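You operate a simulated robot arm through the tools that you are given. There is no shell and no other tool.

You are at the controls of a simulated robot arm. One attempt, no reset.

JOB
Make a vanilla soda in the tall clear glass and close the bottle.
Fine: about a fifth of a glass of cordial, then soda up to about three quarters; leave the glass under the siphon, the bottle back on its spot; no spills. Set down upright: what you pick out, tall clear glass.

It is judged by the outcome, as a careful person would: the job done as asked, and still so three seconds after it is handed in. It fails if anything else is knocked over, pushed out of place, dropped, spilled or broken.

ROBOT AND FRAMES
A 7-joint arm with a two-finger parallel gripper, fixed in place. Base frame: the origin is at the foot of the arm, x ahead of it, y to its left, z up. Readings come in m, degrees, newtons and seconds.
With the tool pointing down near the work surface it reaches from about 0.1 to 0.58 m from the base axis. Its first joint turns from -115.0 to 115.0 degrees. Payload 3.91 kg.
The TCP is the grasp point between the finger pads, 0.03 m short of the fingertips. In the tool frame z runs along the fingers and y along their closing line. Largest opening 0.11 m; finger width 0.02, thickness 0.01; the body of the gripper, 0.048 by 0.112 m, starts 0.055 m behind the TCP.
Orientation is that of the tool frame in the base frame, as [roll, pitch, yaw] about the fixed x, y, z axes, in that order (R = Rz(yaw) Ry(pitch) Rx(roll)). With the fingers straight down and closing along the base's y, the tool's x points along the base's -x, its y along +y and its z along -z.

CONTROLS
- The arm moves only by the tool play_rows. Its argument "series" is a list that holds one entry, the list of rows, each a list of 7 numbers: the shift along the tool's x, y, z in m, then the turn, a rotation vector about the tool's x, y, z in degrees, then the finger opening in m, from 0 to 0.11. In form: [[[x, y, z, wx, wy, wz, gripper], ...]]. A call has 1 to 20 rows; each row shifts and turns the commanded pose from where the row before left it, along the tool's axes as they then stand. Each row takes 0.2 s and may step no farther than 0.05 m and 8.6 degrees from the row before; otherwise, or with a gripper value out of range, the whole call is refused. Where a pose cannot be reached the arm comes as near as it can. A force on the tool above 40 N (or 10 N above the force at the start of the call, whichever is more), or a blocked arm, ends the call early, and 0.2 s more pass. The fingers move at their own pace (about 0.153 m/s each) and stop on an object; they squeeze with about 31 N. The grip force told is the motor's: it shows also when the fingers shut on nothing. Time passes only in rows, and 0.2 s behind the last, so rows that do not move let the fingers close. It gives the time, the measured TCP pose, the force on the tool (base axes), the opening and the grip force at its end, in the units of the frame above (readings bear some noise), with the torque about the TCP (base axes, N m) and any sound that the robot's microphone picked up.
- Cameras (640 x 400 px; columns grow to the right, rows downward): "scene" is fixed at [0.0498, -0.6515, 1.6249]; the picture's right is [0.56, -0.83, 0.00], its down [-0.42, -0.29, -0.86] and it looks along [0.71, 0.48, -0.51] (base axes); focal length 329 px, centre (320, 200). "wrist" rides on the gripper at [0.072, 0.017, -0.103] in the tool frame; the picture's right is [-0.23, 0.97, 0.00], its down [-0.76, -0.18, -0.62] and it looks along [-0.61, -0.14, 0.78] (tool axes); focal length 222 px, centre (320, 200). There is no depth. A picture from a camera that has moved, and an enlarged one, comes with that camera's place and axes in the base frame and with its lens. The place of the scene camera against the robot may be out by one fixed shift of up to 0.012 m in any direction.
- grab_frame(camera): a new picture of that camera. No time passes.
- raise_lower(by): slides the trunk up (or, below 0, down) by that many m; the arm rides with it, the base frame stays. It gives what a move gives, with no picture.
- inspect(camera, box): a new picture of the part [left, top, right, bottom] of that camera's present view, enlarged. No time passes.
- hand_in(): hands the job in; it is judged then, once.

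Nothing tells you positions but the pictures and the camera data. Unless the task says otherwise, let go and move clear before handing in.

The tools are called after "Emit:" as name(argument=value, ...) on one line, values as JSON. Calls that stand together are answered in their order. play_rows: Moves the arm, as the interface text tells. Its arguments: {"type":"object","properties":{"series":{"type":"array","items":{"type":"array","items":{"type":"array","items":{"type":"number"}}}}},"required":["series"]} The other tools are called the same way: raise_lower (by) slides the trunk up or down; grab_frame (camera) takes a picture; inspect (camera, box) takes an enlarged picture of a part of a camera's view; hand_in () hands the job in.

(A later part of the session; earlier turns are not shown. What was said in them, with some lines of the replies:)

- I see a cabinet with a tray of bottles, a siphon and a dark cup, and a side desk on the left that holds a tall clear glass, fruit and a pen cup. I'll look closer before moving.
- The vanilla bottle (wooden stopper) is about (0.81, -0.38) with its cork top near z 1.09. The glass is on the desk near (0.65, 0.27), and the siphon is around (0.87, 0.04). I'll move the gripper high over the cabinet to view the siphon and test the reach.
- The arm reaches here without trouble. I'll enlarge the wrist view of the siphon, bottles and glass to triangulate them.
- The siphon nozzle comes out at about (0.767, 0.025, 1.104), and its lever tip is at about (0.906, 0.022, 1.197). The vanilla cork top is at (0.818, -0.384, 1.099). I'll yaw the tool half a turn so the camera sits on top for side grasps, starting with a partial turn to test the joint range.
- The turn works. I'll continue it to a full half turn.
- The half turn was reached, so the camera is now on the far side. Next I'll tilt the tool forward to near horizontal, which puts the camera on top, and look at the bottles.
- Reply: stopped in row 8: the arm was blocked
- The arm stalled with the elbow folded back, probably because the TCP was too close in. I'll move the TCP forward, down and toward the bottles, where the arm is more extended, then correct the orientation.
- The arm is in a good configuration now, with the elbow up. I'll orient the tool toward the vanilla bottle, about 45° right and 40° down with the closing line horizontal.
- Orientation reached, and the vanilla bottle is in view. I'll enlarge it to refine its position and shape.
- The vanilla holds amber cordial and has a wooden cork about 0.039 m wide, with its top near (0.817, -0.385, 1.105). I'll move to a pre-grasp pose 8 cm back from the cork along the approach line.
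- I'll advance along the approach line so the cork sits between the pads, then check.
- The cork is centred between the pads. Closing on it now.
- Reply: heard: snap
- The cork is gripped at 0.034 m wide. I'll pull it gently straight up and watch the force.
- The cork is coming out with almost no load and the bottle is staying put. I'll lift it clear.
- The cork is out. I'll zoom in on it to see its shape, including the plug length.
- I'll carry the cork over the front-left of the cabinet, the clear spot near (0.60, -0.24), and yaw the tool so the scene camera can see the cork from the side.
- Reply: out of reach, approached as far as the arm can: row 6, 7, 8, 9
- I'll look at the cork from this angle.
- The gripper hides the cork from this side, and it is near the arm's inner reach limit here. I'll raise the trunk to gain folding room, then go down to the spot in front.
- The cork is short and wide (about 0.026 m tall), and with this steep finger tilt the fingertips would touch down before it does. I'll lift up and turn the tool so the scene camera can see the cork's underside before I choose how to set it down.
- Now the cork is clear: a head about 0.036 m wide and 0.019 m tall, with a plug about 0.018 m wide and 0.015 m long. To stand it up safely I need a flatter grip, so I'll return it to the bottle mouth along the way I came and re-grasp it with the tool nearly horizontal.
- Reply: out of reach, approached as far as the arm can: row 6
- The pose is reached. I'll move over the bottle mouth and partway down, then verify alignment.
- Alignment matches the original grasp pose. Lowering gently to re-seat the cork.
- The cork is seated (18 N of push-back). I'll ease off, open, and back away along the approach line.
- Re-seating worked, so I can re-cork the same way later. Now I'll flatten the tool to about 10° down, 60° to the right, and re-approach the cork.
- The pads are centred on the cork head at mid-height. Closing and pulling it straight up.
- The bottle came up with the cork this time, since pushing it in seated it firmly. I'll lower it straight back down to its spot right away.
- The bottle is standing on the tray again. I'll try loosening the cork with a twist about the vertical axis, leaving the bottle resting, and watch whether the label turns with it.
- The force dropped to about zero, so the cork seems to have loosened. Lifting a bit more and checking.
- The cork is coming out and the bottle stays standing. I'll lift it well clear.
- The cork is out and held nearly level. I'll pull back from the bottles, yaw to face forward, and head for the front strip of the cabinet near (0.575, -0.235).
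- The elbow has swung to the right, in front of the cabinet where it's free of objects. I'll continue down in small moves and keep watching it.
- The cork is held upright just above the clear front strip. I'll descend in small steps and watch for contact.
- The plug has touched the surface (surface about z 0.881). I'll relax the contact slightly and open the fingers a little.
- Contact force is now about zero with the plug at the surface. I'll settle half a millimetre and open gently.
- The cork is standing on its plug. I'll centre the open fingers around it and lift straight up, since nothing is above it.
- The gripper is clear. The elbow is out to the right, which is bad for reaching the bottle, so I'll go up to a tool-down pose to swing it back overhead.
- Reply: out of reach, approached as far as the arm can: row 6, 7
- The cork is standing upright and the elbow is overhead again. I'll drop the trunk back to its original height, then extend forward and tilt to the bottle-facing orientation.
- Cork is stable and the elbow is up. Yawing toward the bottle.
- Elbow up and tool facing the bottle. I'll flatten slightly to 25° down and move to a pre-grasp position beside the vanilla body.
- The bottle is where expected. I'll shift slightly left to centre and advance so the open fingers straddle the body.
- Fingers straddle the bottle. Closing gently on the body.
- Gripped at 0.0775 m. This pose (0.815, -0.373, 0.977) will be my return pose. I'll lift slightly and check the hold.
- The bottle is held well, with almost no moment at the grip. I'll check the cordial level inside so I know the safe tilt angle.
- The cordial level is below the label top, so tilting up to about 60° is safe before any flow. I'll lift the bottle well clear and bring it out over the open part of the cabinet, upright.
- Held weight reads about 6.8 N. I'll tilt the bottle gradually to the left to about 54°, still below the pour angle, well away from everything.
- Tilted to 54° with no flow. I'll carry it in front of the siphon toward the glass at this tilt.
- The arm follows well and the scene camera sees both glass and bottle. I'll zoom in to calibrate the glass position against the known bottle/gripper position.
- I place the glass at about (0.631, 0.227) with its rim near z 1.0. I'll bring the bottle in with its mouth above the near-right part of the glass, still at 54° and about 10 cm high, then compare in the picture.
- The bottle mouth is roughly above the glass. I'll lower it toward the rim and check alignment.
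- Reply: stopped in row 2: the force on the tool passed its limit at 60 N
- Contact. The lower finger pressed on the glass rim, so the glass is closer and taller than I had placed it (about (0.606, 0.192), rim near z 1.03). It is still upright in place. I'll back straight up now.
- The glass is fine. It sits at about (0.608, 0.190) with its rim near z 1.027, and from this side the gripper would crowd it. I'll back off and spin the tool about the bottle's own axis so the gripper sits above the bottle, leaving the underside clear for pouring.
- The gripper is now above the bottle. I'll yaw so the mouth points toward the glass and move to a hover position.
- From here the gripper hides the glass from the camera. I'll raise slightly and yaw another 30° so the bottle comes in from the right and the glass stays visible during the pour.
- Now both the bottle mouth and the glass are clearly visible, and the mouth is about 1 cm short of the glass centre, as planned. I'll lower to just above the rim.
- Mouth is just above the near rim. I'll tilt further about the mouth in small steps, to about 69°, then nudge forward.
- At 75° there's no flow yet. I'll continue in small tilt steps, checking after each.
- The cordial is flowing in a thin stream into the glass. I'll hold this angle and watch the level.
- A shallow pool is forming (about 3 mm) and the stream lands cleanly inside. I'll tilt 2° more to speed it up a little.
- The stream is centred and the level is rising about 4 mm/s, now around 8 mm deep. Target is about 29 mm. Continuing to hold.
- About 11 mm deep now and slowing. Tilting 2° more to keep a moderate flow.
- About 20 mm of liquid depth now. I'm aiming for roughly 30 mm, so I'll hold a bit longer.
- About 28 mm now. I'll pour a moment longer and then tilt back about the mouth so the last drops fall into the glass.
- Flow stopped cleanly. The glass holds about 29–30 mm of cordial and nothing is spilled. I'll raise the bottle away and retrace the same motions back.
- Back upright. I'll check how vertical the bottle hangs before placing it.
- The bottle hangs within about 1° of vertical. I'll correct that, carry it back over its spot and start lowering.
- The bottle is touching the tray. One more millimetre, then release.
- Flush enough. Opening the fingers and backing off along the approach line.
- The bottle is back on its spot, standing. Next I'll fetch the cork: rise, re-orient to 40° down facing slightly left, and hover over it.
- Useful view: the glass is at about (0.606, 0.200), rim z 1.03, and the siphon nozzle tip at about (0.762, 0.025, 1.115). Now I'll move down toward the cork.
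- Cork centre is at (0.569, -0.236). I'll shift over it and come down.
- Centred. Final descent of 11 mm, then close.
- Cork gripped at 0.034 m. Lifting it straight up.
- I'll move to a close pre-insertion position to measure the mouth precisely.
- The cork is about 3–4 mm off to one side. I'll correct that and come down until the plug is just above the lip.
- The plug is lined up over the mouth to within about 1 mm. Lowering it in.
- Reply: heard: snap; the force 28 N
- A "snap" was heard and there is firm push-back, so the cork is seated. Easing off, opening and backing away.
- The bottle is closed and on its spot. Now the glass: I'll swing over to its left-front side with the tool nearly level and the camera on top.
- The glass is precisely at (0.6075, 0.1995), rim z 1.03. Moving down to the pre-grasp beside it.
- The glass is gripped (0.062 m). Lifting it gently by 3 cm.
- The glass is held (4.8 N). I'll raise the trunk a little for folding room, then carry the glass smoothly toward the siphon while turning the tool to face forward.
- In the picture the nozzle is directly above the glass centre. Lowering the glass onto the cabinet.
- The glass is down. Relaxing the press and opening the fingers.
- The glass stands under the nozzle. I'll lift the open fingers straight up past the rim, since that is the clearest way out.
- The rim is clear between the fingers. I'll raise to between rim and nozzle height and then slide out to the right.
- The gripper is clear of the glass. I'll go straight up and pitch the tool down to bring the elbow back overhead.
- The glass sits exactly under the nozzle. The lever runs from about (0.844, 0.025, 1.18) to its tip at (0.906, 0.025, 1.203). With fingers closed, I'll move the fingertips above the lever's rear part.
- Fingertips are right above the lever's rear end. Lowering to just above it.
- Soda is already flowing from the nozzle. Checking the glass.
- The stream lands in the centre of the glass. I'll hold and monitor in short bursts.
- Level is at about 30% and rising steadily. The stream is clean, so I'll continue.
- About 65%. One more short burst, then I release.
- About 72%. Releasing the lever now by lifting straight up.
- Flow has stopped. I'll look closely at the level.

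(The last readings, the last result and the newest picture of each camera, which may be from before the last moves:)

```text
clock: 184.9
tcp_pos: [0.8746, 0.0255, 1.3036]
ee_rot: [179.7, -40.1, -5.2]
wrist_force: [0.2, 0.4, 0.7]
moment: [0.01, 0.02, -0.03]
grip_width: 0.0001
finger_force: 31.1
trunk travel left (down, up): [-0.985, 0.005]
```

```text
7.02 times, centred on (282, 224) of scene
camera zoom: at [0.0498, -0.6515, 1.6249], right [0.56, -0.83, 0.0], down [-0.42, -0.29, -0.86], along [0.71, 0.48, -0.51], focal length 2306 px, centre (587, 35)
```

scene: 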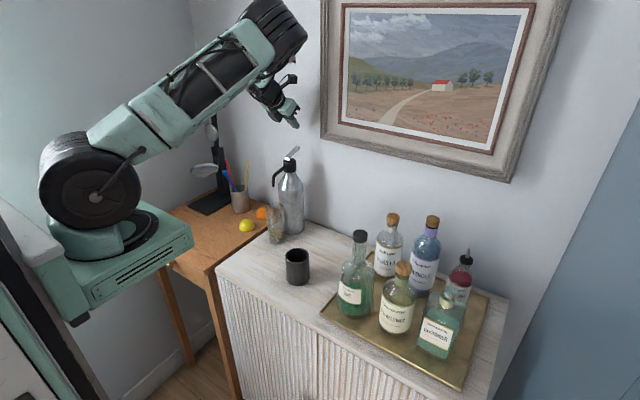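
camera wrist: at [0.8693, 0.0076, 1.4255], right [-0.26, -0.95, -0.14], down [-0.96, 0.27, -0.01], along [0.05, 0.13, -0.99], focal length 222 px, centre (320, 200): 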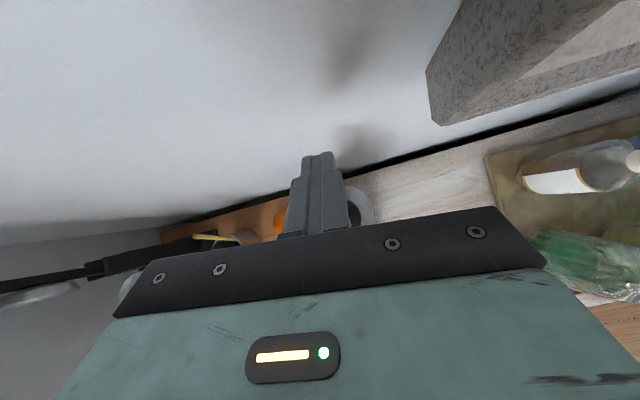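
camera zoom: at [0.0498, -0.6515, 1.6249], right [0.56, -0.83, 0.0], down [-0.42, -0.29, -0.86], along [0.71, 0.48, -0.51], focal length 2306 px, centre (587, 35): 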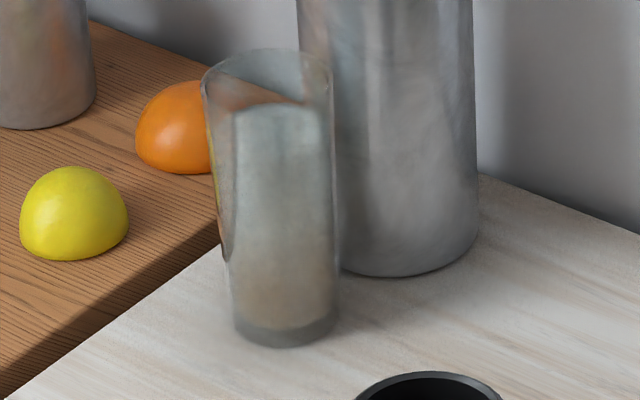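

The soda level is close to three quarters (about 0.75 by volume, 0.78 by height), with no spill. I'll retreat clear of the siphon and take final checks.

Emit:
play_rows(series=[[[-0.0193, 0.0316, -0.0162, 0, 0, 0, 0.0], [-0.0193, 0.0316, -0.0162, 0, 0, 0, 0.0], [-0.0193, 0.0316, -0.0162, 0, 0, 0, 0.0], [-0.0193, 0.0316, -0.0162, 0, 0, 0, 0.0], [-0.0193, 0.0316, -0.0162, 0, 0, 0, 0.03], [0, 0, 0, 0, 0, 0, 0.05]]])

Emit:
grab_frame(camera="scene")

Emit:
grab_frame(camera="wrist")

Emit:
inspect(camera="scene", box=[325, 200, 500, 400])

```text
clock: 186.3
tcp_pos: [0.7309, -0.1173, 1.3045]
ee_rot: [179.8, -40.2, -5.1]
wrist_force: [-0.4, 0.0, -0.7]
moment: [0.0, 0.03, 0.01]
grip_width: 0.0498
finger_force: 0.1
trunk travel left (down, up): [-0.985, 0.005]
```

```text
taken
```

scene: 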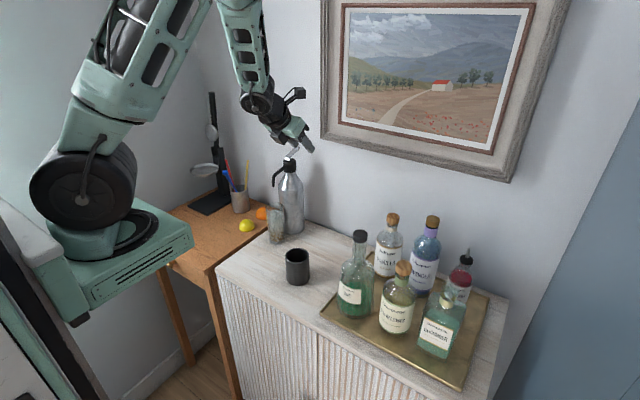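

```text
taken
camera wrist: at [0.7199, -0.1346, 1.4301], right [-0.26, -0.95, -0.14], down [-0.96, 0.27, -0.01], along [0.05, 0.13, -0.99], focal length 222 px, centre (320, 200)
```

wrist: 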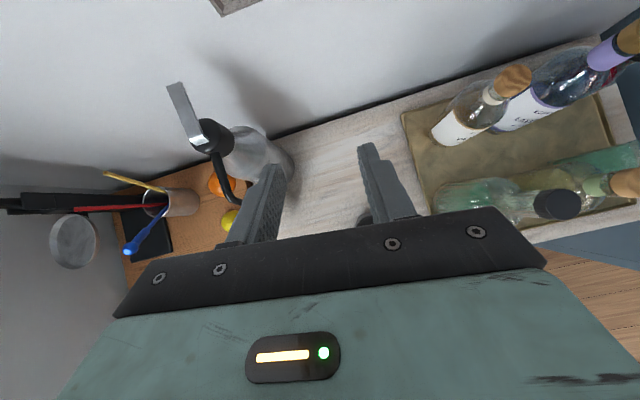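

```text
2.00 times, centred on (412, 300) of scene
camera zoom: at [0.0498, -0.6515, 1.6249], right [0.56, -0.83, 0.0], down [-0.42, -0.29, -0.86], along [0.71, 0.48, -0.51], focal length 657 px, centre (135, 0)
```

zoom: 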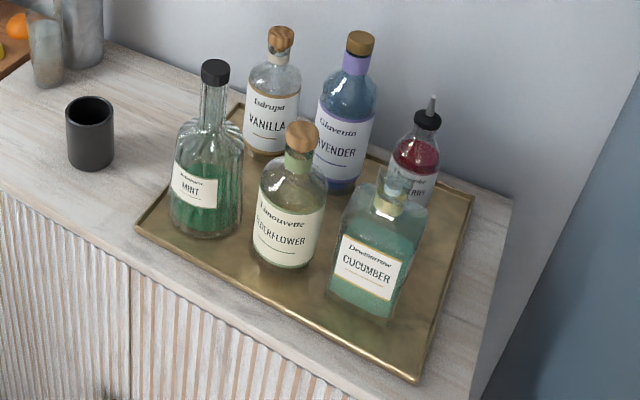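

Everything is standing in place. I'll compare the cork's seating with the original picture using the same view box.

Emit:
inspect(camera="scene", box=[350, 200, 450, 290])

Emit:
inspect(camera="scene", box=[375, 205, 410, 240])

Emit:
inspect(camera="wrist", box=[420, 40, 560, 160])

```text
4.44 times, centred on (400, 245) of scene
camera zoom: at [0.0498, -0.6515, 1.6249], right [0.56, -0.83, 0.0], down [-0.42, -0.29, -0.86], along [0.71, 0.48, -0.51], focal length 1461 px, centre (-36, 0)
```

zoom: 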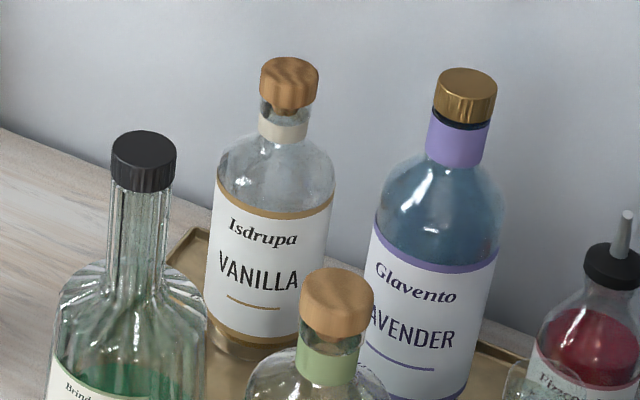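

```text
11.43 times, centred on (392, 222) of scene
camera zoom: at [0.0498, -0.6515, 1.6249], right [0.56, -0.83, 0.0], down [-0.42, -0.29, -0.86], along [0.71, 0.48, -0.51], focal length 3756 px, centre (-509, -57)
```

zoom: 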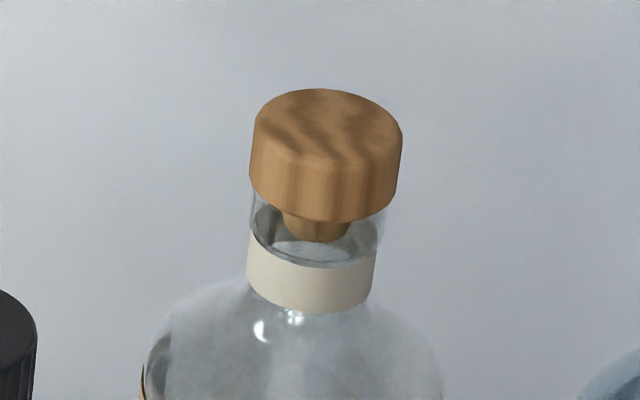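

```text
3.33 times, centred on (490, 100) of wrist
camera zoom: at [0.7199, -0.1346, 1.4301], right [-0.26, -0.95, -0.14], down [-0.96, 0.27, -0.01], along [0.05, 0.13, -0.99], focal length 740 px, centre (-247, 533)
```

zoom: 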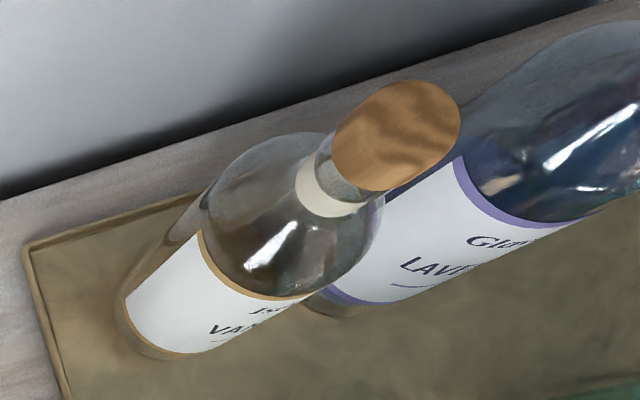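

The bottle is corked and standing on its spot, the glass is upright under the nozzle at about three quarters, nothing else has moved, and the gripper is open and clear. Handing in.

Emit:
hand_in()

```text
The job is handed in.
```

The vanilla soda is made and handed in. I don't have the judge's verdict.

- **Glass:** it stands upright under the siphon nozzle. It holds about a fifth cordial (roughly 0.18 by volume, 0.21 by height), topped with soda to about three quarters (roughly 0.75 by volume, 0.78 by height). These are estimates from the pictures. I saw no spills.
- **Bottle:** it is back on the tray, upright, within a few millimetres of where it started. The cork is pressed in, and its height matches the first picture to about a millimetre.
- **Glass rim bumped:** while bringing the bottle over, the gripper's lower finger pressed down on the rim, and the force limit stopped the arm at 60 N. The glass did not move or show any damage.
- **Bottle lifted by its cork:** early on I put the cork back in to change my grip. The next pull raised the bottle about 8 cm by the cork. I lowered it straight back down and twisted the cork loose.

Nothing else in the scene looks moved, and the gripper is open and clear of everything.
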